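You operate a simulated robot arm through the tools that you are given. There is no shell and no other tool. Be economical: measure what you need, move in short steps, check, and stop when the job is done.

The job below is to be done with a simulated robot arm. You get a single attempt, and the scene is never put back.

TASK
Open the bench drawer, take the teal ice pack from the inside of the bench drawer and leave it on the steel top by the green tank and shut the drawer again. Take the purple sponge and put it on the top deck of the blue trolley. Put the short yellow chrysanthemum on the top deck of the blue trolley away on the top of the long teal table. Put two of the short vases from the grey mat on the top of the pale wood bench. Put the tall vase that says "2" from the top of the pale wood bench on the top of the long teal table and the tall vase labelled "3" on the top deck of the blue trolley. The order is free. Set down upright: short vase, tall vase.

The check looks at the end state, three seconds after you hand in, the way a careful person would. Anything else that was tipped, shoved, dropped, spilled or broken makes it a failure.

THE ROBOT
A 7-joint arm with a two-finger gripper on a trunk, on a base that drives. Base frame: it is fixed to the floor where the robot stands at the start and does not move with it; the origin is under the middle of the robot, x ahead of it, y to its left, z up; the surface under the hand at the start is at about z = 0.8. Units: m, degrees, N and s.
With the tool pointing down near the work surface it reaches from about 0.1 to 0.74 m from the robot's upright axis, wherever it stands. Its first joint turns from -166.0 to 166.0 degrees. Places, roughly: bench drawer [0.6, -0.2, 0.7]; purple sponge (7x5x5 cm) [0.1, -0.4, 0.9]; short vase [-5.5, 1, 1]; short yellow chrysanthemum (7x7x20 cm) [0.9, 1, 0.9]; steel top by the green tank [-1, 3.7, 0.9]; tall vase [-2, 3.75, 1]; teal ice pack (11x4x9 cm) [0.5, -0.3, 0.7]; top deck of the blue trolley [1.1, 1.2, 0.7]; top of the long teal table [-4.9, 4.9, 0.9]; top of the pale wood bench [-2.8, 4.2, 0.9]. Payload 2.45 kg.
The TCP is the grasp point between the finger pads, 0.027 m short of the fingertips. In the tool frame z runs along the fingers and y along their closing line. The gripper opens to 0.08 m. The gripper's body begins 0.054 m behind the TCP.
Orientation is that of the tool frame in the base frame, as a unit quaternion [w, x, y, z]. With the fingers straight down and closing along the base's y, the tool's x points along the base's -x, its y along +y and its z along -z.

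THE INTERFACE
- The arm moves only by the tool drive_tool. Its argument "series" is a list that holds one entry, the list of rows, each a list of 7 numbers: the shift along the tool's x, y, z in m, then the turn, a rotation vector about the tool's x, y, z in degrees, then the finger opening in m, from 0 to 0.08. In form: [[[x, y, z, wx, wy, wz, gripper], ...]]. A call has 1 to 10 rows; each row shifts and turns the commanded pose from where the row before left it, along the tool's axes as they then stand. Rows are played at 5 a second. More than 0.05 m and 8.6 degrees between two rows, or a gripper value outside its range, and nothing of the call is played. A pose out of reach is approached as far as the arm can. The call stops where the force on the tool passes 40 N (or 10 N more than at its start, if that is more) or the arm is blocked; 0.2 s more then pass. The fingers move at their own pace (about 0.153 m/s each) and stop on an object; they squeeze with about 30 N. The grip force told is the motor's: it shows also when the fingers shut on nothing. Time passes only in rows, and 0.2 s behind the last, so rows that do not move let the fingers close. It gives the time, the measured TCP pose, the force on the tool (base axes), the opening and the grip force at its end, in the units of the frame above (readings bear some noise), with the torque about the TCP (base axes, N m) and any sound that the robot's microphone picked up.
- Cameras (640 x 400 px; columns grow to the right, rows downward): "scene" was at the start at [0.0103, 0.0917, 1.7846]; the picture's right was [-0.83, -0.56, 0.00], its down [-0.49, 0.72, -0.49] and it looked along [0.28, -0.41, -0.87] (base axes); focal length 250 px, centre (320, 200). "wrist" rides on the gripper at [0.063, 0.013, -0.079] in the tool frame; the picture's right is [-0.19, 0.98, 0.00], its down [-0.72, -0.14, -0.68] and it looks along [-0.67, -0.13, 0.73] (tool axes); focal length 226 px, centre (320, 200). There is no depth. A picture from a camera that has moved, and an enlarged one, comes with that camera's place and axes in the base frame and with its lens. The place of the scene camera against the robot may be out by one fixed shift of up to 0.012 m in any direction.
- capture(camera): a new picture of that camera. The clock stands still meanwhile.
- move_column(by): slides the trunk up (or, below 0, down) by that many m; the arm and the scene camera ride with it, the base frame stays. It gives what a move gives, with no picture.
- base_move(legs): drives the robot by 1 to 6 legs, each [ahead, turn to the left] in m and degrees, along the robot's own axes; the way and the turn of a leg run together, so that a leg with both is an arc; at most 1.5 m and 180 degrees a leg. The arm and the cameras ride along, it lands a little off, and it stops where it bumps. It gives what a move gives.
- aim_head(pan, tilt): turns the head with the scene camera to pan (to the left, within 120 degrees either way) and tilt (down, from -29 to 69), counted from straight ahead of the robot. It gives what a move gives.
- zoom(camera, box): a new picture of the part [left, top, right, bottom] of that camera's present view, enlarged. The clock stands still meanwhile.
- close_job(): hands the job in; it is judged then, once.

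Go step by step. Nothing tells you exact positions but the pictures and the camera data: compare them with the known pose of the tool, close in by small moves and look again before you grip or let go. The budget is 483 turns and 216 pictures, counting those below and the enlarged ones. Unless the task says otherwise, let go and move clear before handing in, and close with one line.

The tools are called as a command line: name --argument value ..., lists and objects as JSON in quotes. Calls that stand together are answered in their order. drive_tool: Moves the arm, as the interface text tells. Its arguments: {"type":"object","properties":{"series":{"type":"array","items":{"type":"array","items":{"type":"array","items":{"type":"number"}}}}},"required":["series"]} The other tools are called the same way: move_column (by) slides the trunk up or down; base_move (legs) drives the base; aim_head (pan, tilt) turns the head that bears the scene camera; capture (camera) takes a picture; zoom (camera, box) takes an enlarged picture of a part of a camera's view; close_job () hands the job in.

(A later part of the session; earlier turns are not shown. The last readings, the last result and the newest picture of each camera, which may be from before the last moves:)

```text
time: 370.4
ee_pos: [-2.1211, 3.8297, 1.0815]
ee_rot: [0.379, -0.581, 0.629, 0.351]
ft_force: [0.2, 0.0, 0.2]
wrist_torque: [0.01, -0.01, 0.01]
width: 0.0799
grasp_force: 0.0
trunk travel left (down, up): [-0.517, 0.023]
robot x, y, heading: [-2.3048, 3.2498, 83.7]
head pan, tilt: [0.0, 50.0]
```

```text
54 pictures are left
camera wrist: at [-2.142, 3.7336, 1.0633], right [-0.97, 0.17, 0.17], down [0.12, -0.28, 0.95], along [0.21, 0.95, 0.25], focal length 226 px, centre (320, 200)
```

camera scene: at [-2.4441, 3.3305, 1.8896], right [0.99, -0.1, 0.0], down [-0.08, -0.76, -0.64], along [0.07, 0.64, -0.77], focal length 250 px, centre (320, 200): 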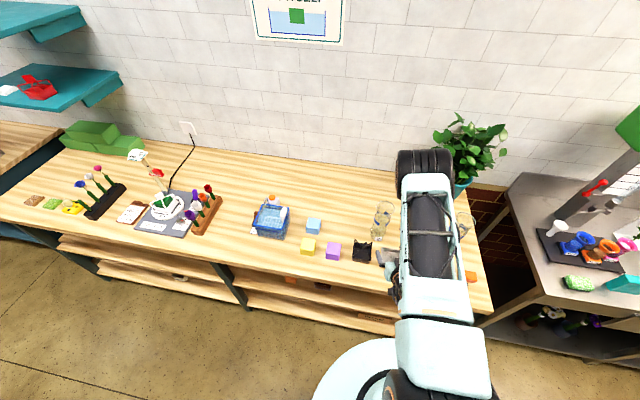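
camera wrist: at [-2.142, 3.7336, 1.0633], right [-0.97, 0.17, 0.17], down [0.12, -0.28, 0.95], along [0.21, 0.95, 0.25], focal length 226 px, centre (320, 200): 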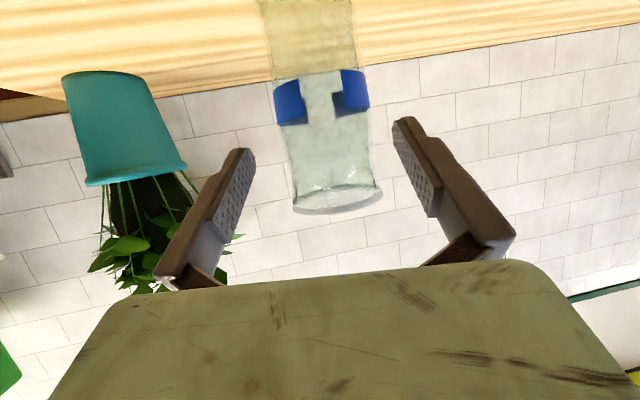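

drive_tool --series '[[[0.0097, 0, 0.02, 0, 0, 0, 0.08], [0, 0, 0.02, 0, 0, 0, 0.08], [0, 0, 0.02, 0, 0, 0, 0.08], [0, 0, 0, 0, 0, 0, 0.08]]]'

capture --camera "wrist"

```text
time: 371.4
ee_pos: [-2.1192, 3.8773, 1.0457]
ee_rot: [0.377, -0.582, 0.629, 0.353]
ft_force: [0.8, -0.9, -0.6]
wrist_torque: [0.02, -0.02, -0.02]
width: 0.0798
grasp_force: 0.0
trunk travel left (down, up): [-0.517, 0.023]
robot x, y, heading: [-2.3006, 3.2502, 84.2]
head pan, tilt: [0.0, 50.0]
```

```text
53 pictures are left
camera wrist: at [-2.1377, 3.7811, 1.0267], right [-0.97, 0.16, 0.18], down [0.13, -0.28, 0.95], along [0.2, 0.95, 0.25], focal length 226 px, centre (320, 200)
```

wrist: 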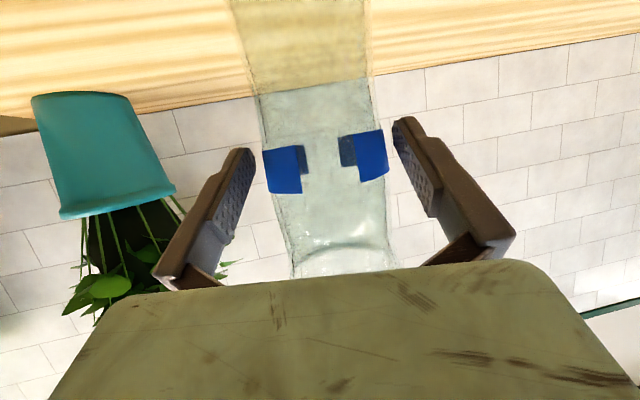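

drive_tool --series '[[[0, 0.0025, 0.017, 0, 0, 0, 0.08], [0, 0, 0, 0, 0, 0, 0.07], [0, 0, 0, 0, 0, 0, 0.05], [0, 0, 0, 0, 0, 0, 0.04], [0, 0, 0, 0, 0, 0, 0.04]]]'

capture --camera "wrist"

```text
time: 372.6
ee_pos: [-2.1162, 3.8928, 1.0359]
ee_rot: [0.376, -0.582, 0.629, 0.352]
ft_force: [0.0, 0.3, 1.2]
wrist_torque: [-0.05, 0.0, 0.02]
width: 0.0653
grasp_force: 29.5
trunk travel left (down, up): [-0.517, 0.023]
robot x, y, heading: [-2.3014, 3.2514, 84.1]
head pan, tilt: [0.0, 50.0]
```

```text
52 pictures are left
camera wrist: at [-2.1371, 3.7965, 1.0184], right [-0.97, 0.16, 0.18], down [0.13, -0.28, 0.95], along [0.2, 0.95, 0.25], focal length 226 px, centre (320, 200)
```

wrist: 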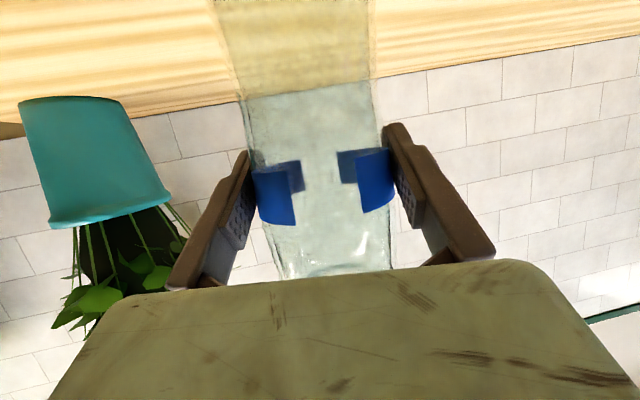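

Vase 2 is gripped (65 mm). Lifting it, pulling back, and driving to the teal table's free spot between card and tray.

drive_tool --series '[[[-0.0088, 0, -0.0047, 0, 0, 0, 0.04], [-0.0177, 0, -0.0094, 0, 0, 0, 0.04], [-0.0353, 0, -0.0188, 0, 0, 0, 0.04], [-0.0353, 0, -0.0188, 0, 0, 0, 0.04], [0.0235, 0, -0.0441, 0, 0, 0, 0.04], [0.0235, 0, -0.0441, 0, 0, 0, 0.04], [0.0235, 0, -0.0441, 0, 0, 0, 0.04], [0, 0, 0, 0, 0, 0, 0.04]]]'

base_move --legs '[[-0.25, 0], [0, 79.2], [1.4, 0], [1.4, 0]]'

capture --camera "wrist"

```text
time: 374.4
ee_pos: [-2.1323, 3.7443, 1.1457]
ee_rot: [0.379, -0.581, 0.63, 0.349]
ft_force: [0.2, 0.0, -5.0]
wrist_torque: [-0.07, 0.01, -0.02]
width: 0.0658
grasp_force: 30.6
trunk travel left (down, up): [-0.517, 0.023]
robot x, y, heading: [-2.3037, 3.252, 84.2]
head pan, tilt: [0.0, 50.0]
```

```text
time: 392.9
ee_pos: [-5.4681, 4.0493, 1.1451]
ee_rot: [-0.067, 0.849, -0.111, -0.511]
ft_force: [-0.3, 0.7, -6.0]
wrist_torque: [0.0, -0.05, 0.04]
width: 0.0656
grasp_force: 30.1
trunk travel left (down, up): [-0.517, 0.023]
robot x, y, heading: [-5.0154, 3.7981, 164.1]
head pan, tilt: [0.0, 50.0]
```

```text
51 pictures are left
camera wrist: at [-5.3755, 4.0147, 1.127], right [-0.34, -0.93, 0.17], down [0.29, 0.07, 0.95], along [-0.89, 0.37, 0.25], focal length 226 px, centre (320, 200)
```

wrist: 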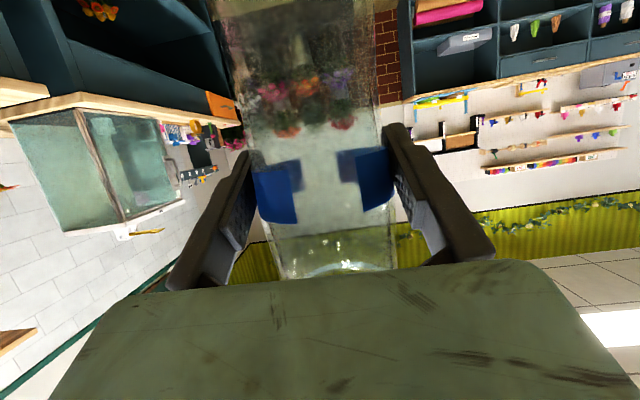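

Good position. Turning to face the table and moving in.

base_move --legs '[[0, -90.8], [0.26, 0]]'

aim_head --pan -5 --tilt 55

capture --camera "scene"

```text
time: 398.7
ee_pos: [-4.6765, 4.4944, 1.1455]
ee_rot: [0.412, -0.516, 0.684, 0.311]
ft_force: [-0.5, 0.3, -5.1]
wrist_torque: [-0.07, 0.0, -0.02]
width: 0.0655
grasp_force: 29.8
trunk travel left (down, up): [-0.517, 0.023]
robot x, y, heading: [-4.9386, 4.0483, 73.0]
head pan, tilt: [0.0, 50.0]
```

```text
time: 399.4
ee_pos: [-4.6773, 4.4938, 1.1456]
ee_rot: [0.412, -0.517, 0.684, 0.311]
ft_force: [-0.4, 0.4, -6.1]
wrist_torque: [-0.07, -0.01, -0.02]
width: 0.0656
grasp_force: 29.8
trunk travel left (down, up): [-0.517, 0.023]
robot x, y, heading: [-4.9401, 4.0422, 73.3]
head pan, tilt: [-5.0, 55.0]
```

```text
50 pictures are left
camera scene: at [-5.0584, 4.1393, 1.8832], right [0.93, -0.37, 0.0], down [-0.3, -0.76, -0.57], along [0.21, 0.53, -0.82], focal length 250 px, centre (320, 200)
```

scene: 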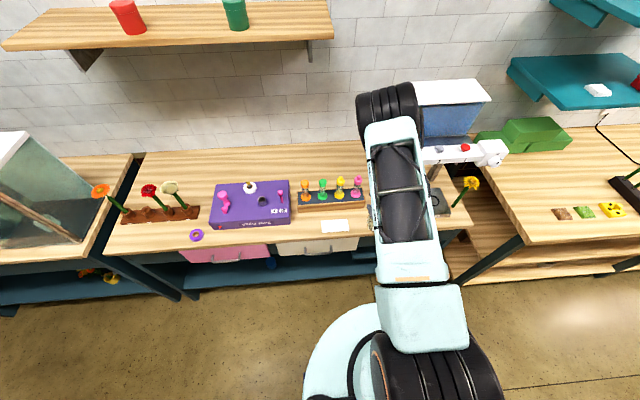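

Spot confirmed: target d≈3.05, n≈5.785. Extending 7.5 cm and lowering partway.

drive_tool --series '[[[-0.0176, 0.007, 0.0331, 0, 0, 0, 0.04], [-0.0176, 0.007, 0.0331, 0, 0, 0, 0.04], [0.0353, 0, 0.0188, 0, 0, 0, 0.04], [0.0353, 0, 0.0188, 0, 0, 0, 0.04], [0, 0, 0, 0, 0, 0, 0.04]]]'

aim_head --pan -5 --tilt 65

zoom --camera "scene" --box '[280, 100, 440, 220]'

capture --camera "wrist"

```text
time: 400.6
ee_pos: [-4.6553, 4.566, 1.0681]
ee_rot: [0.409, -0.517, 0.683, 0.314]
ft_force: [-0.4, -0.2, -6.3]
wrist_torque: [-0.05, 0.01, -0.03]
width: 0.0656
grasp_force: 30.0
out of reach, approached as far as the arm can: row 3, 4
trunk travel left (down, up): [-0.517, 0.023]
robot x, y, heading: [-4.9342, 4.0421, 73.1]
head pan, tilt: [-5.0, 55.0]
```

```text
time: 401.3
ee_pos: [-4.6546, 4.5652, 1.0669]
ee_rot: [0.408, -0.517, 0.683, 0.314]
ft_force: [-0.6, 1.1, -5.5]
wrist_torque: [-0.1, 0.04, 0.0]
width: 0.0655
grasp_force: 30.5
trunk travel left (down, up): [-0.517, 0.023]
robot x, y, heading: [-4.9399, 4.0434, 73.3]
head pan, tilt: [-5.0, 65.0]
```

```text
3.33 times, centred on (360, 160) of scene
camera zoom: at [-5.0627, 4.1288, 1.8716], right [0.93, -0.37, 0.0], down [-0.34, -0.84, -0.42], along [0.16, 0.39, -0.91], focal length 834 px, centre (187, 333)
```

zoom: 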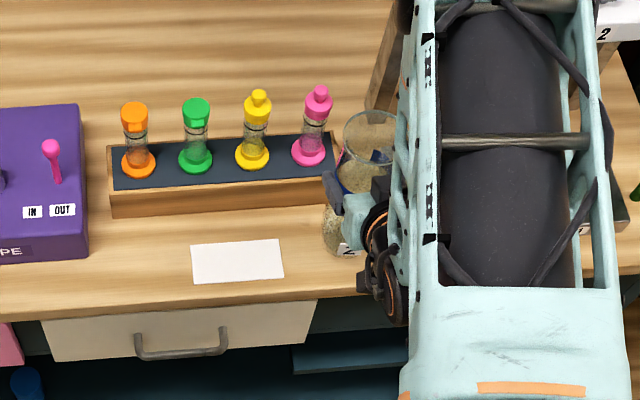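

```text
48 pictures are left
camera wrist: at [-4.6935, 4.4747, 1.0499], right [-0.92, 0.35, 0.18], down [0.07, -0.29, 0.95], along [0.38, 0.89, 0.25], focal length 226 px, centre (320, 200)
```

wrist: 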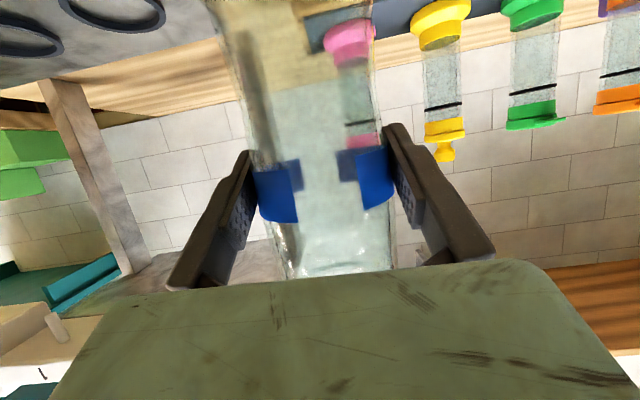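

The vase is over the free spot with a few cm on each side. Lowering with the trunk in small steps.

move_column --by -0.03

move_column --by -0.004

```text
time: 402.0
ee_pos: [-4.6539, 4.5656, 1.0381]
ee_rot: [0.408, -0.518, 0.683, 0.314]
ft_force: [-0.4, -0.5, -6.1]
wrist_torque: [-0.05, 0.03, -0.03]
width: 0.0655
grasp_force: 30.4
trunk travel left (down, up): [-0.487, 0.053]
robot x, y, heading: [-4.9385, 4.0448, 73.4]
head pan, tilt: [-5.0, 65.0]
```

```text
time: 402.6
ee_pos: [-4.6544, 4.5659, 1.0373]
ee_rot: [0.411, -0.517, 0.681, 0.316]
ft_force: [0.8, -2.0, 16.8]
wrist_torque: [0.27, 0.29, 0.08]
width: 0.0654
grasp_force: 30.0
trunk travel left (down, up): [-0.483, 0.057]
robot x, y, heading: [-4.9392, 4.0415, 73.4]
head pan, tilt: [-5.0, 65.0]
```

Touchdown at the expected height. Releasing gently.

drive_tool --series '[[[-0.0018, 0, -0.0009, 0, 0, 0, 0.06], [0, 0, 0, 0, 0, 0, 0.066], [0, 0, 0, 0, 0, 0, 0.07], [0, 0, 0, 0, 0, 0, 0.075], [0, 0, 0, 0, 0, 0, 0.08], [0, 0, 0, 0, 0, 0, 0.08]]]'

capture --camera "wrist"

```text
time: 403.9
ee_pos: [-4.6559, 4.5652, 1.0365]
ee_rot: [0.409, -0.517, 0.684, 0.313]
ft_force: [1.1, -0.3, 1.0]
wrist_torque: [0.03, 0.0, -0.01]
width: 0.08
grasp_force: 0.0
trunk travel left (down, up): [-0.483, 0.057]
robot x, y, heading: [-4.9397, 4.0432, 73.2]
head pan, tilt: [-5.0, 65.0]
```

```text
47 pictures are left
camera wrist: at [-4.6935, 4.4746, 1.018], right [-0.92, 0.35, 0.18], down [0.07, -0.29, 0.95], along [0.38, 0.89, 0.25], focal length 226 px, centre (320, 200)
```

wrist: 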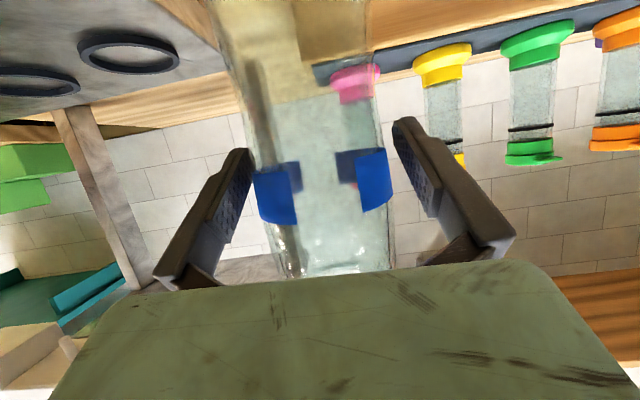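

drive_tool --series '[[[0, 0, -0.02, 0, 0, 0, 0.08], [0, 0, -0.03, 0, 0, 0, 0.08], [0, 0, -0.04, 0, 0, 0, 0.08], [0, 0, -0.04, 0, 0, 0, 0.08], [0, 0, 0, 0, 0, 0, 0.08]]]'

base_move --legs '[[-0.25, 0]]'

aim_head --pan 0 --tilt 45

capture --camera "scene"

```text
time: 405.1
ee_pos: [-4.6859, 4.4541, 1.099]
ee_rot: [0.409, -0.518, 0.683, 0.314]
ft_force: [0.5, 0.0, 0.4]
wrist_torque: [0.02, 0.01, 0.01]
width: 0.0801
grasp_force: 0.1
trunk travel left (down, up): [-0.483, 0.057]
robot x, y, heading: [-4.9373, 4.0412, 73.3]
head pan, tilt: [-5.0, 65.0]
```

```text
time: 407.0
ee_pos: [-4.7582, 4.2143, 1.0982]
ee_rot: [0.408, -0.518, 0.682, 0.316]
ft_force: [-0.3, -1.1, 1.3]
wrist_torque: [-0.04, 0.01, -0.04]
width: 0.0801
grasp_force: 0.1
trunk travel left (down, up): [-0.483, 0.057]
robot x, y, heading: [-5.0116, 3.8054, 73.3]
head pan, tilt: [-5.0, 65.0]
```

```text
time: 407.8
ee_pos: [-4.7581, 4.2152, 1.0969]
ee_rot: [0.409, -0.518, 0.683, 0.314]
ft_force: [-0.9, 0.7, 1.1]
wrist_torque: [-0.01, 0.0, 0.05]
width: 0.0801
grasp_force: 0.0
trunk travel left (down, up): [-0.483, 0.057]
robot x, y, heading: [-5.0086, 3.8065, 73.1]
head pan, tilt: [0.0, 45.0]
```

```text
46 pictures are left
camera scene: at [-5.1341, 3.911, 1.8625], right [0.96, -0.29, 0.0], down [-0.2, -0.68, -0.71], along [0.2, 0.68, -0.71], focal length 250 px, centre (320, 200)
```

scene: 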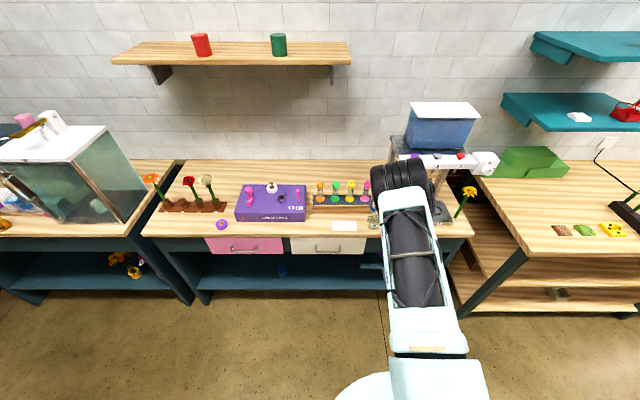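

Vase 2 and the flower are on the teal table. Now the short vases on the grey mat near (-5.5,1). Turning around and looking that way.

base_move --legs '[[0, -175], [0.9, 0]]'

aim_head --pan 5 --tilt 30

capture --camera "scene"

```text
time: 419.9
ee_pos: [-5.4176, 2.5006, 1.0975]
ee_rot: [0.33, 0.662, 0.545, -0.396]
ft_force: [-0.1, -0.4, -0.7]
wrist_torque: [0.02, 0.0, 0.01]
width: 0.0799
grasp_force: 0.0
trunk travel left (down, up): [-0.483, 0.057]
robot x, y, heading: [-5.199, 2.9302, -102.5]
head pan, tilt: [0.0, 45.0]
```

```text
time: 420.6
ee_pos: [-5.4178, 2.4994, 1.0964]
ee_rot: [0.329, 0.662, 0.544, -0.396]
ft_force: [-1.5, -0.4, 0.7]
wrist_torque: [0.0, 0.0, -0.01]
width: 0.08
grasp_force: 0.1
trunk travel left (down, up): [-0.483, 0.057]
robot x, y, heading: [-5.1995, 2.9276, -102.5]
head pan, tilt: [5.0, 30.0]
```

```text
45 pictures are left
camera scene: at [-5.0761, 2.8354, 1.8851], right [-0.99, 0.13, 0.0], down [0.07, 0.5, -0.87], along [-0.11, -0.86, -0.5], focal length 250 px, centre (320, 200)
```

scene: 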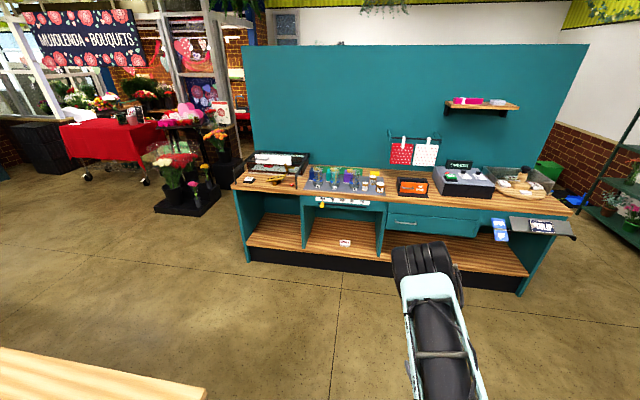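

zoom --camera "scene" --box '[225, 130, 425, 255]'

```text
3.20 times, centred on (325, 192) of scene
camera zoom: at [-5.0761, 2.8354, 1.8851], right [-0.99, 0.13, 0.0], down [0.07, 0.5, -0.87], along [-0.11, -0.86, -0.5], focal length 801 px, centre (304, 224)
```

zoom: 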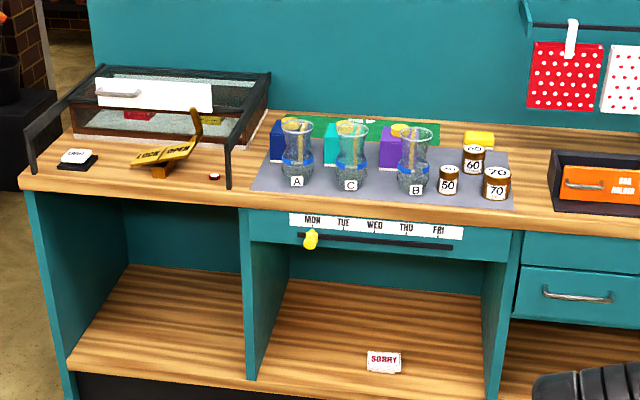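

Vases A, C and B stand on the grey mat at the front of the counter. I'll drive up to about half a metre from it and test the arm's neutral posture.

base_move --legs '[[0, 12.8], [1.2, 0], [0, -17]]'

drive_tool --series '[[[0, 0, 0, 0, 7.75, 0, 0.08], [0, 0, 0, 0, 7.75, 0, 0.08], [0, 0, 0, 0, 7.75, 0, 0.08], [0, 0, 0, 0, 7.75, 0, 0.08], [0, 0, 0, 0, 7.75, 0, 0.08], [0, 0, 0, 0, 7.75, 0, 0.08], [0, 0, 0, 0, 7.75, 0, 0.08], [0, 0, 0, 0, 7.75, 0, 0.08], [0, 0.04, 0, 0, 0, 0, 0.08], [0, 0.04, 0, 0, 0, 0, 0.08]]]'

aim_head --pan 0 --tilt 45

capture --camera "scene"

```text
time: 428.5
ee_pos: [-5.4446, 1.3257, 1.0985]
ee_rot: [0.315, 0.682, 0.519, -0.408]
ft_force: [0.2, 0.0, 0.5]
wrist_torque: [-0.01, 0.02, 0.0]
width: 0.0801
grasp_force: 0.0
trunk travel left (down, up): [-0.483, 0.057]
robot x, y, heading: [-5.1914, 1.7309, -106.9]
head pan, tilt: [5.0, 30.0]
```

```text
time: 430.7
ee_pos: [-5.368, 1.3016, 1.0971]
ee_rot: [0.003, 0.795, 0.607, 0.0]
ft_force: [-0.2, -0.4, -0.7]
wrist_torque: [0.05, 0.04, -0.02]
width: 0.0798
grasp_force: 0.1
trunk travel left (down, up): [-0.483, 0.057]
robot x, y, heading: [-5.192, 1.7358, -107.1]
head pan, tilt: [5.0, 30.0]
```

```text
time: 431.5
ee_pos: [-5.3682, 1.3036, 1.0983]
ee_rot: [0.002, 0.795, 0.606, 0.002]
ft_force: [-0.4, 0.5, 0.2]
wrist_torque: [-0.02, 0.01, -0.01]
width: 0.0802
grasp_force: 0.0
trunk travel left (down, up): [-0.483, 0.057]
robot x, y, heading: [-5.1942, 1.7378, -106.9]
head pan, tilt: [0.0, 45.0]
```

```text
43 pictures are left
camera scene: at [-5.0835, 1.6421, 1.8626], right [-0.96, 0.29, 0.0], down [0.21, 0.68, -0.71], along [-0.21, -0.68, -0.71], focal length 250 px, centre (320, 200)
```

scene: 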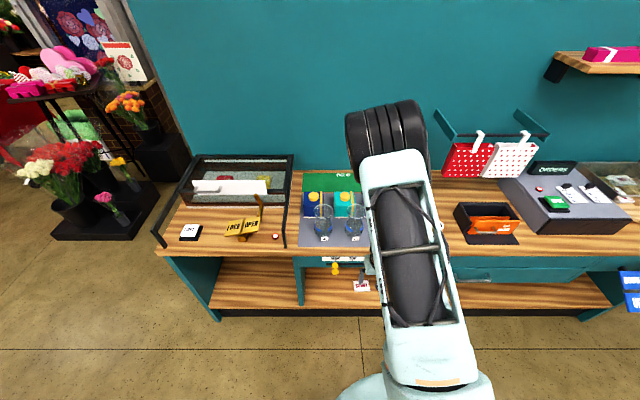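

zoom --camera "scene" --box '[280, 170, 400, 260]'

```text
4.44 times, centred on (340, 215) of scene
camera zoom: at [-5.0835, 1.6421, 1.8626], right [-0.96, 0.29, 0.0], down [0.21, 0.68, -0.71], along [-0.21, -0.68, -0.71], focal length 1112 px, centre (231, 133)
```

zoom: 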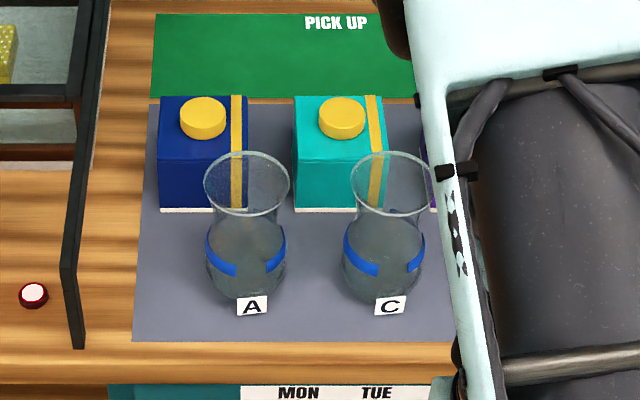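

The short vases: rim and belly ~8.5 cm, neck ~6.4 cm at z≈1.03, so I must grip the neck with a nearly horizontal tool. Taking A first: pull in, drive up, tilt 75°.

drive_tool --series '[[[0.045, 0, 0, 0, 0, 0, 0.08], [0.045, 0, 0, 0, 0, 0, 0.08]]]'

base_move --legs '[[0, 45.7], [0.272, 0], [0, -45.5]]'

drive_tool --series '[[[0, 0, 0, 0, -8.3, 0, 0.08], [0, 0, 0, 0, -8.3, 0, 0.08], [0, 0, 0, 0, -8.3, 0, 0.08], [0, 0, 0, 0, -8.3, 0, 0.08], [0, 0, 0, 0, -8.3, 0, 0.08], [0, 0, 0, 0, -8.3, 0, 0.08], [0, 0, 0, 0, -8.3, 0, 0.08], [0, 0, 0, 0, -8.3, 0, 0.08], [0, 0, 0, 0, -8.3, 0, 0.08]]]'

capture --camera "wrist"

```text
time: 432.1
ee_pos: [-5.3445, 1.3914, 1.097]
ee_rot: [0.002, 0.795, 0.607, 0.001]
ft_force: [-0.3, -0.4, -0.2]
wrist_torque: [-0.02, 0.02, -0.01]
width: 0.0799
grasp_force: 0.0
trunk travel left (down, up): [-0.483, 0.057]
robot x, y, heading: [-5.1907, 1.736, -106.8]
head pan, tilt: [0.0, 45.0]
```

```text
time: 438.3
ee_pos: [-5.2161, 1.1529, 1.0961]
ee_rot: [0.002, 0.796, 0.606, 0.002]
ft_force: [0.5, -0.1, 0.8]
wrist_torque: [0.0, 0.0, 0.02]
width: 0.0799
grasp_force: 0.0
trunk travel left (down, up): [-0.483, 0.057]
robot x, y, heading: [-5.0611, 1.495, -107.2]
head pan, tilt: [0.0, 45.0]
```

```text
time: 440.5
ee_pos: [-5.2309, 1.1309, 1.1095]
ee_rot: [0.377, 0.615, 0.474, -0.506]
ft_force: [0.5, 0.9, -0.3]
wrist_torque: [0.01, 0.03, -0.01]
width: 0.0801
grasp_force: 0.0
out of reach, approached as far as the arm can: row 5
trunk travel left (down, up): [-0.483, 0.057]
robot x, y, heading: [-5.0587, 1.4976, -107.3]
head pan, tilt: [0.0, 45.0]
stopped in row 9: the arm was blocked; the commanded pose is now the measured one
```

```text
41 pictures are left
camera wrist: at [-5.1941, 1.217, 1.0632], right [0.94, -0.3, 0.17], down [0.02, 0.54, 0.84], along [-0.35, -0.79, 0.51], focal length 226 px, centre (320, 200)
```

wrist: 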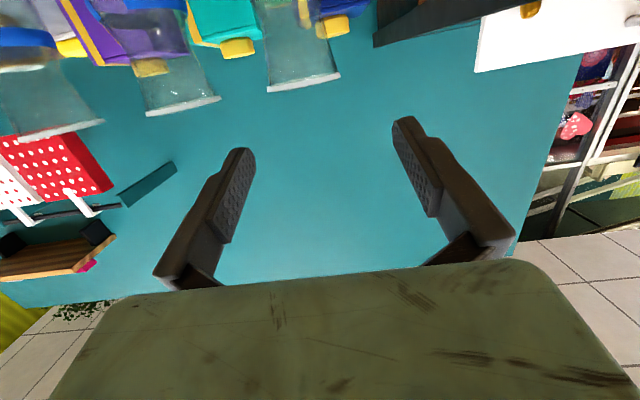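

Vase A located at (-5.30,0.968), rim z≈1.085. Lowering to neck height at 11 cm standoff.

drive_tool --series '[[[0.0241, -0.0073, 0.0233, 0, 0, 0, 0.08], [0.0241, -0.0073, 0.0233, 0, 0, 0, 0.08], [0.0241, -0.0073, 0.0233, 0, 0, 0, 0.08], [0, 0, 0, 0, 0, 0, 0.08]]]'

capture --camera "wrist"

```text
time: 441.5
ee_pos: [-5.2664, 1.0868, 1.0217]
ee_rot: [0.377, 0.616, 0.475, -0.504]
ft_force: [0.5, 0.4, -1.0]
wrist_torque: [0.01, 0.01, -0.03]
width: 0.0799
grasp_force: 0.1
trunk travel left (down, up): [-0.483, 0.057]
robot x, y, heading: [-5.0638, 1.4978, -107.3]
head pan, tilt: [0.0, 45.0]
```

```text
40 pictures are left
camera wrist: at [-5.2307, 1.1728, 0.9772], right [0.94, -0.3, 0.18], down [0.01, 0.53, 0.85], along [-0.35, -0.79, 0.5], focal length 226 px, centre (320, 200)
```

wrist: 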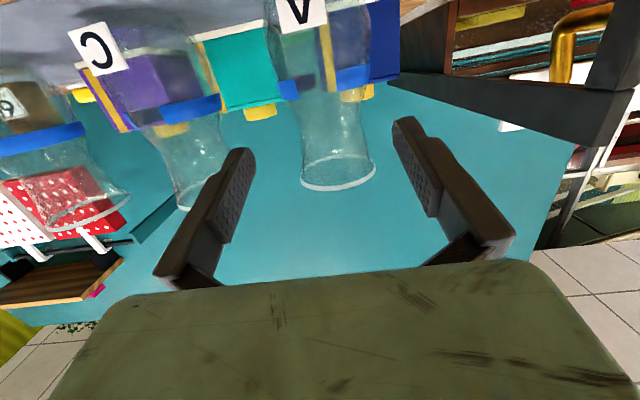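

Neck at (-5.293,0.968,1.022), slightly right of the finger axis. Correcting and advancing half-way.

drive_tool --series '[[[-0.0226, 0.0068, 0.01, 0, 0, 0, 0.08], [0, 0, 0.025, 0, 0, 0, 0.08], [0, 0, 0.025, 0, 0, 0, 0.08], [0, 0, 0, 0, 0, 0, 0.08]]]'

capture --camera "wrist"

```text
time: 442.5
ee_pos: [-5.2756, 1.0244, 1.0315]
ee_rot: [0.378, 0.615, 0.474, -0.504]
ft_force: [0.2, -0.8, 0.0]
wrist_torque: [0.0, 0.0, 0.0]
width: 0.0799
grasp_force: 0.1
trunk travel left (down, up): [-0.483, 0.057]
robot x, y, heading: [-5.0633, 1.4953, -107.3]
head pan, tilt: [0.0, 45.0]
```

```text
39 pictures are left
camera wrist: at [-5.2401, 1.1098, 0.9871], right [0.94, -0.3, 0.18], down [0.01, 0.53, 0.85], along [-0.35, -0.79, 0.5], focal length 226 px, centre (320, 200)
```

wrist: 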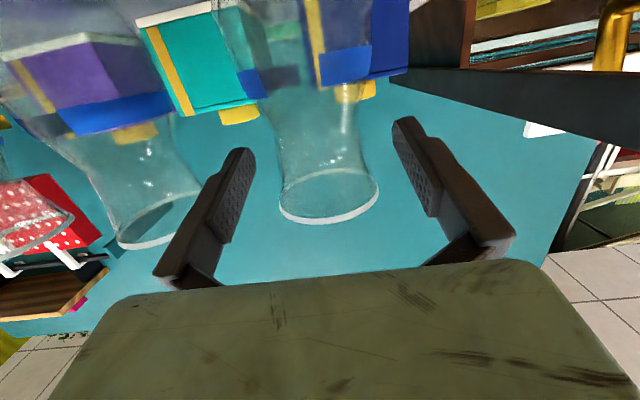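

Neck is centred. Advancing the rest and closing.

drive_tool --series '[[[0, 0, 0.02, 0, 0, 0, 0.08], [0, 0, 0.015, 0, 0, 0, 0.08], [0, 0, 0.013, 0, 0, 0, 0.08], [0, 0, 0, 0, 0, 0, 0.08]]]'

capture --camera "wrist"

```text
time: 443.5
ee_pos: [-5.2884, 0.9777, 1.0226]
ee_rot: [0.377, 0.616, 0.474, -0.504]
ft_force: [-0.4, -0.6, 0.5]
wrist_torque: [0.02, -0.04, 0.04]
width: 0.0799
grasp_force: 0.0
trunk travel left (down, up): [-0.483, 0.057]
robot x, y, heading: [-5.0639, 1.4987, -107.5]
head pan, tilt: [0.0, 45.0]
```

```text
38 pictures are left
camera wrist: at [-5.2532, 1.0644, 0.9772], right [0.94, -0.3, 0.18], down [0.01, 0.53, 0.85], along [-0.35, -0.79, 0.5], focal length 226 px, centre (320, 200)
```

wrist: 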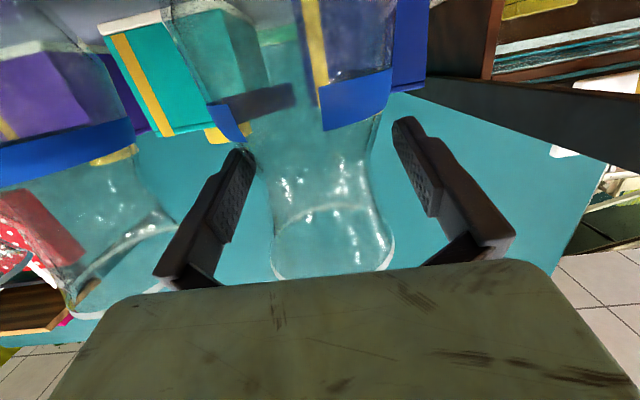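

drive_tool --series '[[[0, 0, 0.004, 0, 0, 0, 0.075], [0, 0, 0, 0, 0, 0, 0.06], [0, 0, 0, 0, 0, 0, 0.04], [0, 0, 0, 0, 0, 0, 0.04]]]'

capture --camera "wrist"

```text
time: 444.5
ee_pos: [-5.29, 0.9742, 1.0225]
ee_rot: [0.377, 0.615, 0.473, -0.505]
ft_force: [-2.5, -2.4, 4.9]
wrist_torque: [-0.27, -0.06, -0.12]
width: 0.066
grasp_force: 29.9
trunk travel left (down, up): [-0.483, 0.057]
robot x, y, heading: [-5.0627, 1.4945, -107.1]
head pan, tilt: [0.0, 45.0]
```

```text
37 pictures are left
camera wrist: at [-5.2543, 1.0606, 0.9768], right [0.94, -0.3, 0.18], down [0.01, 0.53, 0.85], along [-0.35, -0.79, 0.51], focal length 226 px, centre (320, 200)
```

wrist: 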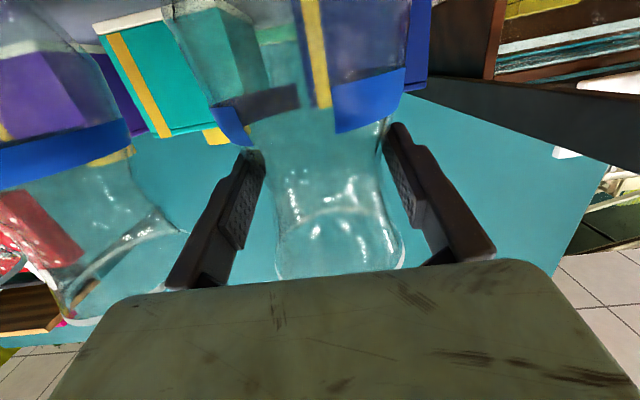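

Grip is a bit low on the shoulder; reopening, moving 1.2 cm up onto the neck, and closing again.

drive_tool --series '[[[0, 0, 0, 0, 0, 0, 0.08], [0, 0, 0, 0, 0, 0, 0.08], [-0.012, 0, 0, 0, 0, 0, 0.08], [0, 0, 0, 0, 0, 0, 0.07], [0, 0, 0, 0, 0, 0, 0.05], [0, 0, 0, 0, 0, 0, 0.04], [0, 0, 0, 0, 0, 0, 0.04]]]'

capture --camera "wrist"

```text
time: 446.1
ee_pos: [-5.2899, 0.9708, 1.0335]
ee_rot: [0.377, 0.616, 0.474, -0.505]
ft_force: [-1.1, -0.7, 0.1]
wrist_torque: [-0.02, -0.09, 0.0]
width: 0.0656
grasp_force: 29.9
trunk travel left (down, up): [-0.483, 0.057]
robot x, y, heading: [-5.0605, 1.5034, -107.2]
head pan, tilt: [0.0, 45.0]
```

```text
36 pictures are left
camera wrist: at [-5.2544, 1.0586, 0.9881], right [0.94, -0.3, 0.18], down [0.01, 0.53, 0.85], along [-0.35, -0.79, 0.5], focal length 226 px, centre (320, 200)
```

wrist: 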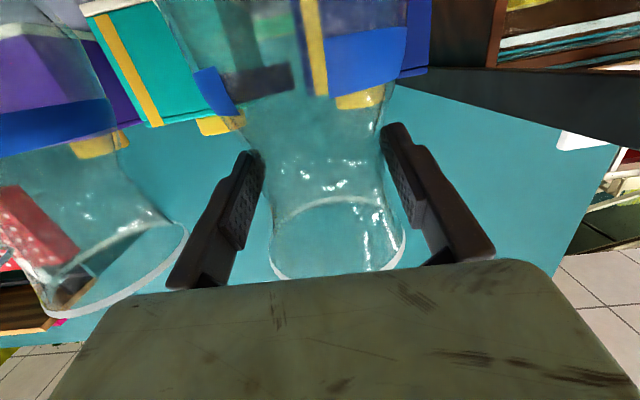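

Good neck grip. Lifting slowly.

drive_tool --series '[[[-0.0098, 0, -0.0021, 0, 0, 0, 0.04], [-0.0196, 0, -0.0042, 0, 0, 0, 0.04], [-0.0294, 0, -0.0063, 0, 0, 0, 0.04], [-0.0294, 0, -0.0063, 0, 0, 0, 0.04], [0, 0, 0, 0, 0, 0, 0.04]]]'

capture --camera "wrist"

```text
time: 447.3
ee_pos: [-5.2903, 0.9707, 1.1227]
ee_rot: [0.377, 0.616, 0.475, -0.503]
ft_force: [0.3, 0.5, -6.2]
wrist_torque: [0.08, -0.03, 0.0]
width: 0.0656
grasp_force: 29.7
trunk travel left (down, up): [-0.483, 0.057]
robot x, y, heading: [-5.0636, 1.4986, -107.3]
head pan, tilt: [0.0, 45.0]
```

```text
35 pictures are left
camera wrist: at [-5.2533, 1.0578, 1.0783], right [0.94, -0.3, 0.18], down [0.01, 0.53, 0.85], along [-0.35, -0.79, 0.5], focal length 226 px, centre (320, 200)
```

wrist: 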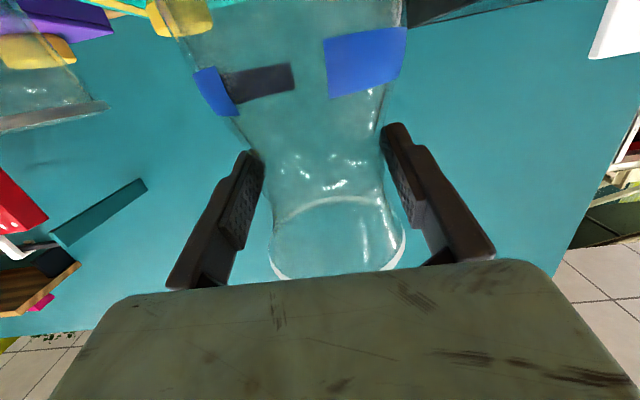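

Vase A is lifted (≈0.6 kg). The pale bench's left end has a roomy free area (n≈4.8–5.05, d≈3.13). Pulling in and driving there.

drive_tool --series '[[[0.0103, 0, -0.0489, 0, 0, 0, 0.04], [0.0103, 0, -0.0489, 0, 0, 0, 0.04], [0, 0, 0, 0, 0, 0, 0.04]]]'

base_move --legs '[[-0.5, 0], [0, -175], [1.4, 0], [0, -4.4]]'

capture --camera "wrist"

```text
time: 448.1
ee_pos: [-5.2621, 1.0678, 1.1228]
ee_rot: [0.376, 0.616, 0.474, -0.504]
ft_force: [0.5, -0.6, -5.7]
wrist_torque: [0.09, -0.05, 0.02]
width: 0.0656
grasp_force: 29.7
trunk travel left (down, up): [-0.483, 0.057]
robot x, y, heading: [-5.0657, 1.4943, -107.2]
head pan, tilt: [0.0, 45.0]
```

```text
time: 451.0
ee_pos: [-5.1182, 1.5277, 1.1225]
ee_rot: [0.376, 0.617, 0.475, -0.503]
ft_force: [-0.4, -0.4, -5.8]
wrist_torque: [0.08, -0.03, 0.0]
width: 0.0659
grasp_force: 29.7
trunk travel left (down, up): [-0.483, 0.057]
robot x, y, heading: [-4.9188, 1.9564, -107.3]
head pan, tilt: [0.0, 45.0]
stopped in leg 1: the robot was blocked; the commanded pose is now the measured one
```

```text
34 pictures are left
camera wrist: at [-5.0831, 1.6135, 1.0773], right [0.94, -0.3, 0.17], down [0.01, 0.53, 0.85], along [-0.35, -0.79, 0.5], focal length 226 px, centre (320, 200)
```

wrist: 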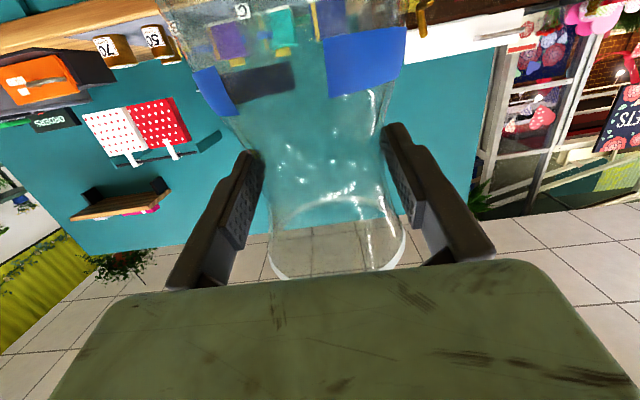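

The base tail met the wooden table behind. Moving forward a little and going around on the free side.

base_move --legs '[[0.17, 0], [0, -90], [0.65, 0], [0, -90], [1.5, 0], [0.5, 0]]'

capture --camera "wrist"

```text
time: 473.2
ee_pos: [-4.739, 4.3213, 1.1216]
ee_rot: [0.508, -0.466, 0.623, 0.369]
ft_force: [-0.5, 0.9, -5.4]
wrist_torque: [-0.13, 0.01, 0.03]
width: 0.0653
grasp_force: 30.2
trunk travel left (down, up): [-0.483, 0.057]
robot x, y, heading: [-4.9514, 3.8954, 71.2]
head pan, tilt: [0.0, 45.0]
```

```text
33 pictures are left
camera wrist: at [-4.7765, 4.2407, 1.0778], right [-0.93, 0.33, 0.17], down [-0.03, -0.53, 0.85], along [0.37, 0.78, 0.5], focal length 226 px, centre (320, 200)
```

wrist: 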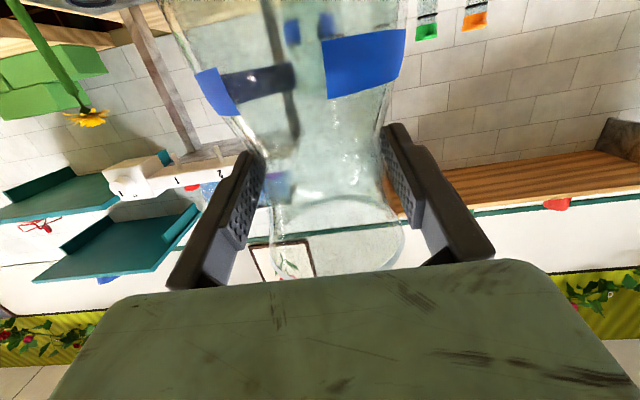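

base_move --legs '[[0, -87.9], [0.8, 0], [0, 90], [0.14, 0]]'

aim_head --pan 0 --tilt 50

capture --camera "scene"

```text
time: 486.3
ee_pos: [-3.9535, 4.241, 1.1234]
ee_rot: [0.496, -0.487, 0.607, 0.386]
ft_force: [-0.5, -0.4, -6.3]
wrist_torque: [-0.12, 0.07, -0.02]
width: 0.0649
grasp_force: 30.1
trunk travel left (down, up): [-0.483, 0.057]
robot x, y, heading: [-4.1383, 3.803, 75.0]
head pan, tilt: [0.0, 45.0]
```

```text
time: 486.9
ee_pos: [-3.9535, 4.2412, 1.1232]
ee_rot: [0.496, -0.487, 0.606, 0.386]
ft_force: [-0.1, 0.4, -5.9]
wrist_torque: [-0.07, 0.02, 0.02]
width: 0.0651
grasp_force: 30.0
trunk travel left (down, up): [-0.483, 0.057]
robot x, y, heading: [-4.1373, 3.7994, 74.9]
head pan, tilt: [0.0, 50.0]
```

```text
32 pictures are left
camera scene: at [-4.2626, 3.9024, 1.8557], right [0.97, -0.26, 0.0], down [-0.2, -0.74, -0.64], along [0.17, 0.62, -0.77], focal length 250 px, centre (320, 200)
```

scene: 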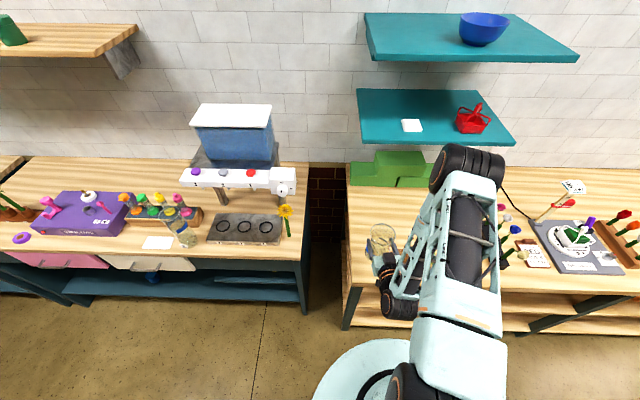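

Vase 2 and the flower are visible standing on the teal table. Now extending vase A over the free area and lowering.

drive_tool --series '[[[-0.0099, 0, 0.0465, 0, 0, 0, 0.04], [-0.0099, 0, 0.0465, 0, 0, 0, 0.04], [-0.0099, 0, 0.0465, 0, 0, 0, 0.04], [-0.0099, 0, 0.0465, 0, 0, 0, 0.04], [0.0343, 0, 0.0073, 0, 0, 0, 0.04], [0.0245, 0, 0.0052, 0, 0, 0, 0.04], [0, 0, 0, 0, 0, 0, 0.04]]]'

zoom --camera "scene" --box '[320, 140, 480, 280]'

```text
time: 488.5
ee_pos: [-3.908, 4.4264, 1.0626]
ee_rot: [0.496, -0.486, 0.607, 0.386]
ft_force: [0.4, -0.4, -5.7]
wrist_torque: [-0.11, -0.01, 0.03]
width: 0.0649
grasp_force: 30.1
trunk travel left (down, up): [-0.483, 0.057]
robot x, y, heading: [-4.1348, 3.8036, 75.2]
head pan, tilt: [0.0, 50.0]
```

```text
2.86 times, centred on (400, 210) of scene
camera zoom: at [-4.2625, 3.9027, 1.8557], right [0.97, -0.26, 0.0], down [-0.2, -0.74, -0.64], along [0.17, 0.62, -0.77], focal length 715 px, centre (91, 171)
```

zoom: 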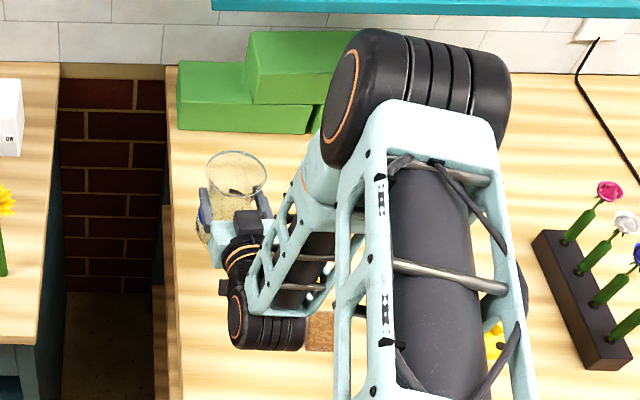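

It's a little close to the bench end; shifting 5 cm right, then lowering in small steps.

drive_tool --series '[[[0, -0.025, 0, 0, 0, 0, 0.04], [0, -0.025, 0, 0, 0, 0, 0.04], [0.0157, 0, 0.0033, 0, 0, 0, 0.04], [0, 0, 0, 0, 0, 0, 0.04]]]'

drive_tool --series '[[[0.0049, 0, 0.001, 0, 0, 0, 0.04], [0, 0, 0, 0, 0, 0, 0.04]]]'

drive_tool --series '[[[0.0049, 0, 0.001, 0, 0, 0, 0.04], [0, 0, 0, 0, 0, 0, 0.04]]]'

```text
time: 489.5
ee_pos: [-3.8615, 4.4132, 1.0469]
ee_rot: [0.496, -0.487, 0.607, 0.386]
ft_force: [-0.5, -0.4, -5.5]
wrist_torque: [-0.13, 0.04, 0.01]
width: 0.0654
grasp_force: 30.1
trunk travel left (down, up): [-0.483, 0.057]
robot x, y, heading: [-4.1384, 3.8059, 75.0]
head pan, tilt: [0.0, 50.0]
```

```text
time: 490.1
ee_pos: [-3.859, 4.4153, 1.0417]
ee_rot: [0.496, -0.487, 0.607, 0.386]
ft_force: [0.2, 0.1, -5.6]
wrist_torque: [-0.11, 0.05, -0.01]
width: 0.065
grasp_force: 29.9
trunk travel left (down, up): [-0.483, 0.057]
robot x, y, heading: [-4.1375, 3.8025, 75.2]
head pan, tilt: [0.0, 50.0]
```

```text
time: 490.7
ee_pos: [-3.8603, 4.4152, 1.037]
ee_rot: [0.496, -0.486, 0.607, 0.386]
ft_force: [0.7, -1.0, -6.1]
wrist_torque: [-0.1, 0.02, 0.0]
width: 0.0652
grasp_force: 29.5
trunk travel left (down, up): [-0.483, 0.057]
robot x, y, heading: [-4.1356, 3.804, 75.1]
head pan, tilt: [0.0, 50.0]
```

drive_tool --series '[[[0.0039, 0, 0.0008, 0, 0, 0, 0.04], [0, 0, 0, 0, 0, 0, 0.04]]]'

drive_tool --series '[[[0.0039, 0, 0.0008, 0, 0, 0, 0.04], [0, 0, 0, 0, 0, 0, 0.04]]]'

```text
time: 491.3
ee_pos: [-3.8596, 4.4142, 1.0339]
ee_rot: [0.496, -0.487, 0.607, 0.386]
ft_force: [0.2, 0.4, -6.1]
wrist_torque: [-0.09, 0.04, -0.02]
width: 0.065
grasp_force: 30.0
trunk travel left (down, up): [-0.483, 0.057]
robot x, y, heading: [-4.1339, 3.8038, 75.0]
head pan, tilt: [0.0, 50.0]
```

```text
time: 491.9
ee_pos: [-3.8606, 4.414, 1.0286]
ee_rot: [0.496, -0.487, 0.607, 0.386]
ft_force: [-0.2, -0.3, -5.9]
wrist_torque: [-0.1, 0.0, 0.0]
width: 0.0654
grasp_force: 29.8
trunk travel left (down, up): [-0.483, 0.057]
robot x, y, heading: [-4.1378, 3.8036, 74.7]
head pan, tilt: [0.0, 50.0]
```

drive_tool --series '[[[0.0039, 0, 0.0008, 0, 0, 0, 0.04], [0, 0, 0, 0, 0, 0, 0.04]]]'

drive_tool --series '[[[0.0039, 0, 0.0008, 0, 0, 0, 0.04], [0, 0, 0, 0, 0, 0, 0.04]]]'

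```text
time: 492.5
ee_pos: [-3.8596, 4.4147, 1.0257]
ee_rot: [0.496, -0.487, 0.607, 0.386]
ft_force: [-0.4, 0.0, -5.9]
wrist_torque: [-0.1, 0.05, -0.03]
width: 0.0649
grasp_force: 29.8
trunk travel left (down, up): [-0.483, 0.057]
robot x, y, heading: [-4.1369, 3.8007, 75.1]
head pan, tilt: [0.0, 50.0]
```

```text
time: 493.1
ee_pos: [-3.8592, 4.4142, 1.0201]
ee_rot: [0.496, -0.487, 0.607, 0.385]
ft_force: [-0.2, 0.1, -6.4]
wrist_torque: [-0.08, 0.02, 0.02]
width: 0.0649
grasp_force: 30.3
trunk travel left (down, up): [-0.483, 0.057]
robot x, y, heading: [-4.1362, 3.802, 74.8]
head pan, tilt: [0.0, 50.0]
```

drive_tool --series '[[[0.0039, 0, 0.0008, 0, 0, 0, 0.04], [0, 0, 0, 0, 0, 0, 0.04]]]'

drive_tool --series '[[[0.0039, 0, 0.0008, 0, 0, 0, 0.04], [0, 0, 0, 0, 0, 0, 0.04]]]'

capture --camera "wrist"

```text
time: 493.7
ee_pos: [-3.8585, 4.4149, 1.0173]
ee_rot: [0.496, -0.486, 0.608, 0.385]
ft_force: [-0.8, -1.1, -5.4]
wrist_torque: [-0.12, 0.01, -0.02]
width: 0.0652
grasp_force: 29.8
trunk travel left (down, up): [-0.483, 0.057]
robot x, y, heading: [-4.1369, 3.8, 74.8]
head pan, tilt: [0.0, 50.0]
```

```text
time: 494.3
ee_pos: [-3.8604, 4.4146, 1.014]
ee_rot: [0.496, -0.487, 0.607, 0.386]
ft_force: [0.3, 0.7, -5.5]
wrist_torque: [-0.1, 0.03, -0.03]
width: 0.0651
grasp_force: 30.1
trunk travel left (down, up): [-0.483, 0.057]
robot x, y, heading: [-4.1339, 3.8022, 75.0]
head pan, tilt: [0.0, 50.0]
```

```text
30 pictures are left
camera wrist: at [-3.8913, 4.3307, 0.9682], right [-0.95, 0.26, 0.17], down [0.01, -0.53, 0.85], along [0.32, 0.81, 0.5], focal length 226 px, centre (320, 200)
```

wrist: 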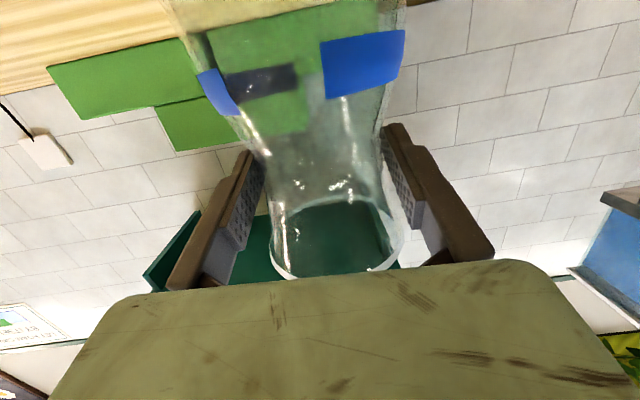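

drive_tool --series '[[[0.0034, 0, 0.0007, 0, 0, 0, 0.04], [0, 0, 0, 0, 0, 0, 0.04], [0.0034, 0, 0.0007, 0, 0, 0, 0.04], [0, 0, 0, 0, 0, 0, 0.04]]]'

drive_tool --series '[[[0.0034, 0, 0.0007, 0, 0, 0, 0.04], [0, 0, 0, 0, 0, 0, 0.04]]]'

drive_tool --series '[[[0.0034, 0, 0.0007, 0, 0, 0, 0.04], [0, 0, 0, 0, 0, 0, 0.04]]]'

```text
time: 495.3
ee_pos: [-3.8597, 4.4121, 1.0083]
ee_rot: [0.496, -0.487, 0.607, 0.386]
ft_force: [3.4, 2.1, 11.6]
wrist_torque: [0.39, -0.45, -0.08]
width: 0.0628
grasp_force: 29.9
trunk travel left (down, up): [-0.483, 0.057]
robot x, y, heading: [-4.1372, 3.8062, 75.1]
head pan, tilt: [0.0, 50.0]
```

```text
time: 495.9
ee_pos: [-3.8594, 4.4137, 1.0067]
ee_rot: [0.498, -0.485, 0.605, 0.387]
ft_force: [1.6, -0.8, 34.0]
wrist_torque: [0.31, -0.27, -0.17]
width: 0.0629
grasp_force: 29.9
trunk travel left (down, up): [-0.483, 0.057]
robot x, y, heading: [-4.1348, 3.8026, 75.1]
head pan, tilt: [0.0, 50.0]
```

```text
time: 496.3
ee_pos: [-3.8574, 4.4161, 1.0066]
ee_rot: [0.502, -0.484, 0.602, 0.39]
ft_force: [-1.0, -2.9, 14.0]
wrist_torque: [0.37, 0.27, 0.15]
width: 0.0631
grasp_force: 30.1
trunk travel left (down, up): [-0.483, 0.057]
robot x, y, heading: [-4.135, 3.8038, 75.0]
head pan, tilt: [0.0, 50.0]
stopped in row 1: the force on the tool passed its limit at 46 N (the readings are from after the stop); the commanded pose is now the measured one
```

Touchdown at TCP 1.009. Easing up 2 mm and releasing gently.

drive_tool --series '[[[-0.002, 0, 0, 0, 0, 0, 0.058], [0, 0, 0, 0, 0, 0, 0.064], [0, 0, 0, 0, 0, 0, 0.068], [0, 0, 0, 0, 0, 0, 0.074], [0, 0, 0, 0, 0, 0, 0.08], [0, 0, 0, 0, 0, 0, 0.08]]]'

capture --camera "wrist"

```text
time: 497.7
ee_pos: [-3.8585, 4.4164, 1.0055]
ee_rot: [0.5, -0.484, 0.605, 0.388]
ft_force: [-1.0, 1.2, 0.3]
wrist_torque: [0.02, 0.04, -0.03]
width: 0.0802
grasp_force: 0.0
trunk travel left (down, up): [-0.483, 0.057]
robot x, y, heading: [-4.1352, 3.8025, 74.7]
head pan, tilt: [0.0, 50.0]
```

```text
29 pictures are left
camera wrist: at [-3.8901, 4.3336, 0.9599], right [-0.95, 0.26, 0.17], down [0.01, -0.54, 0.84], along [0.32, 0.8, 0.51], focal length 226 px, centre (320, 200)
```

wrist: 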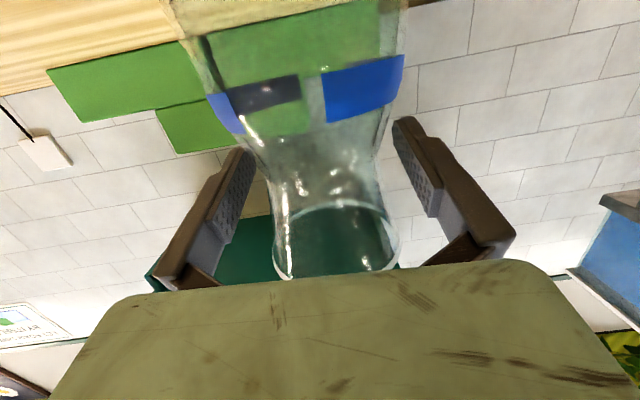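

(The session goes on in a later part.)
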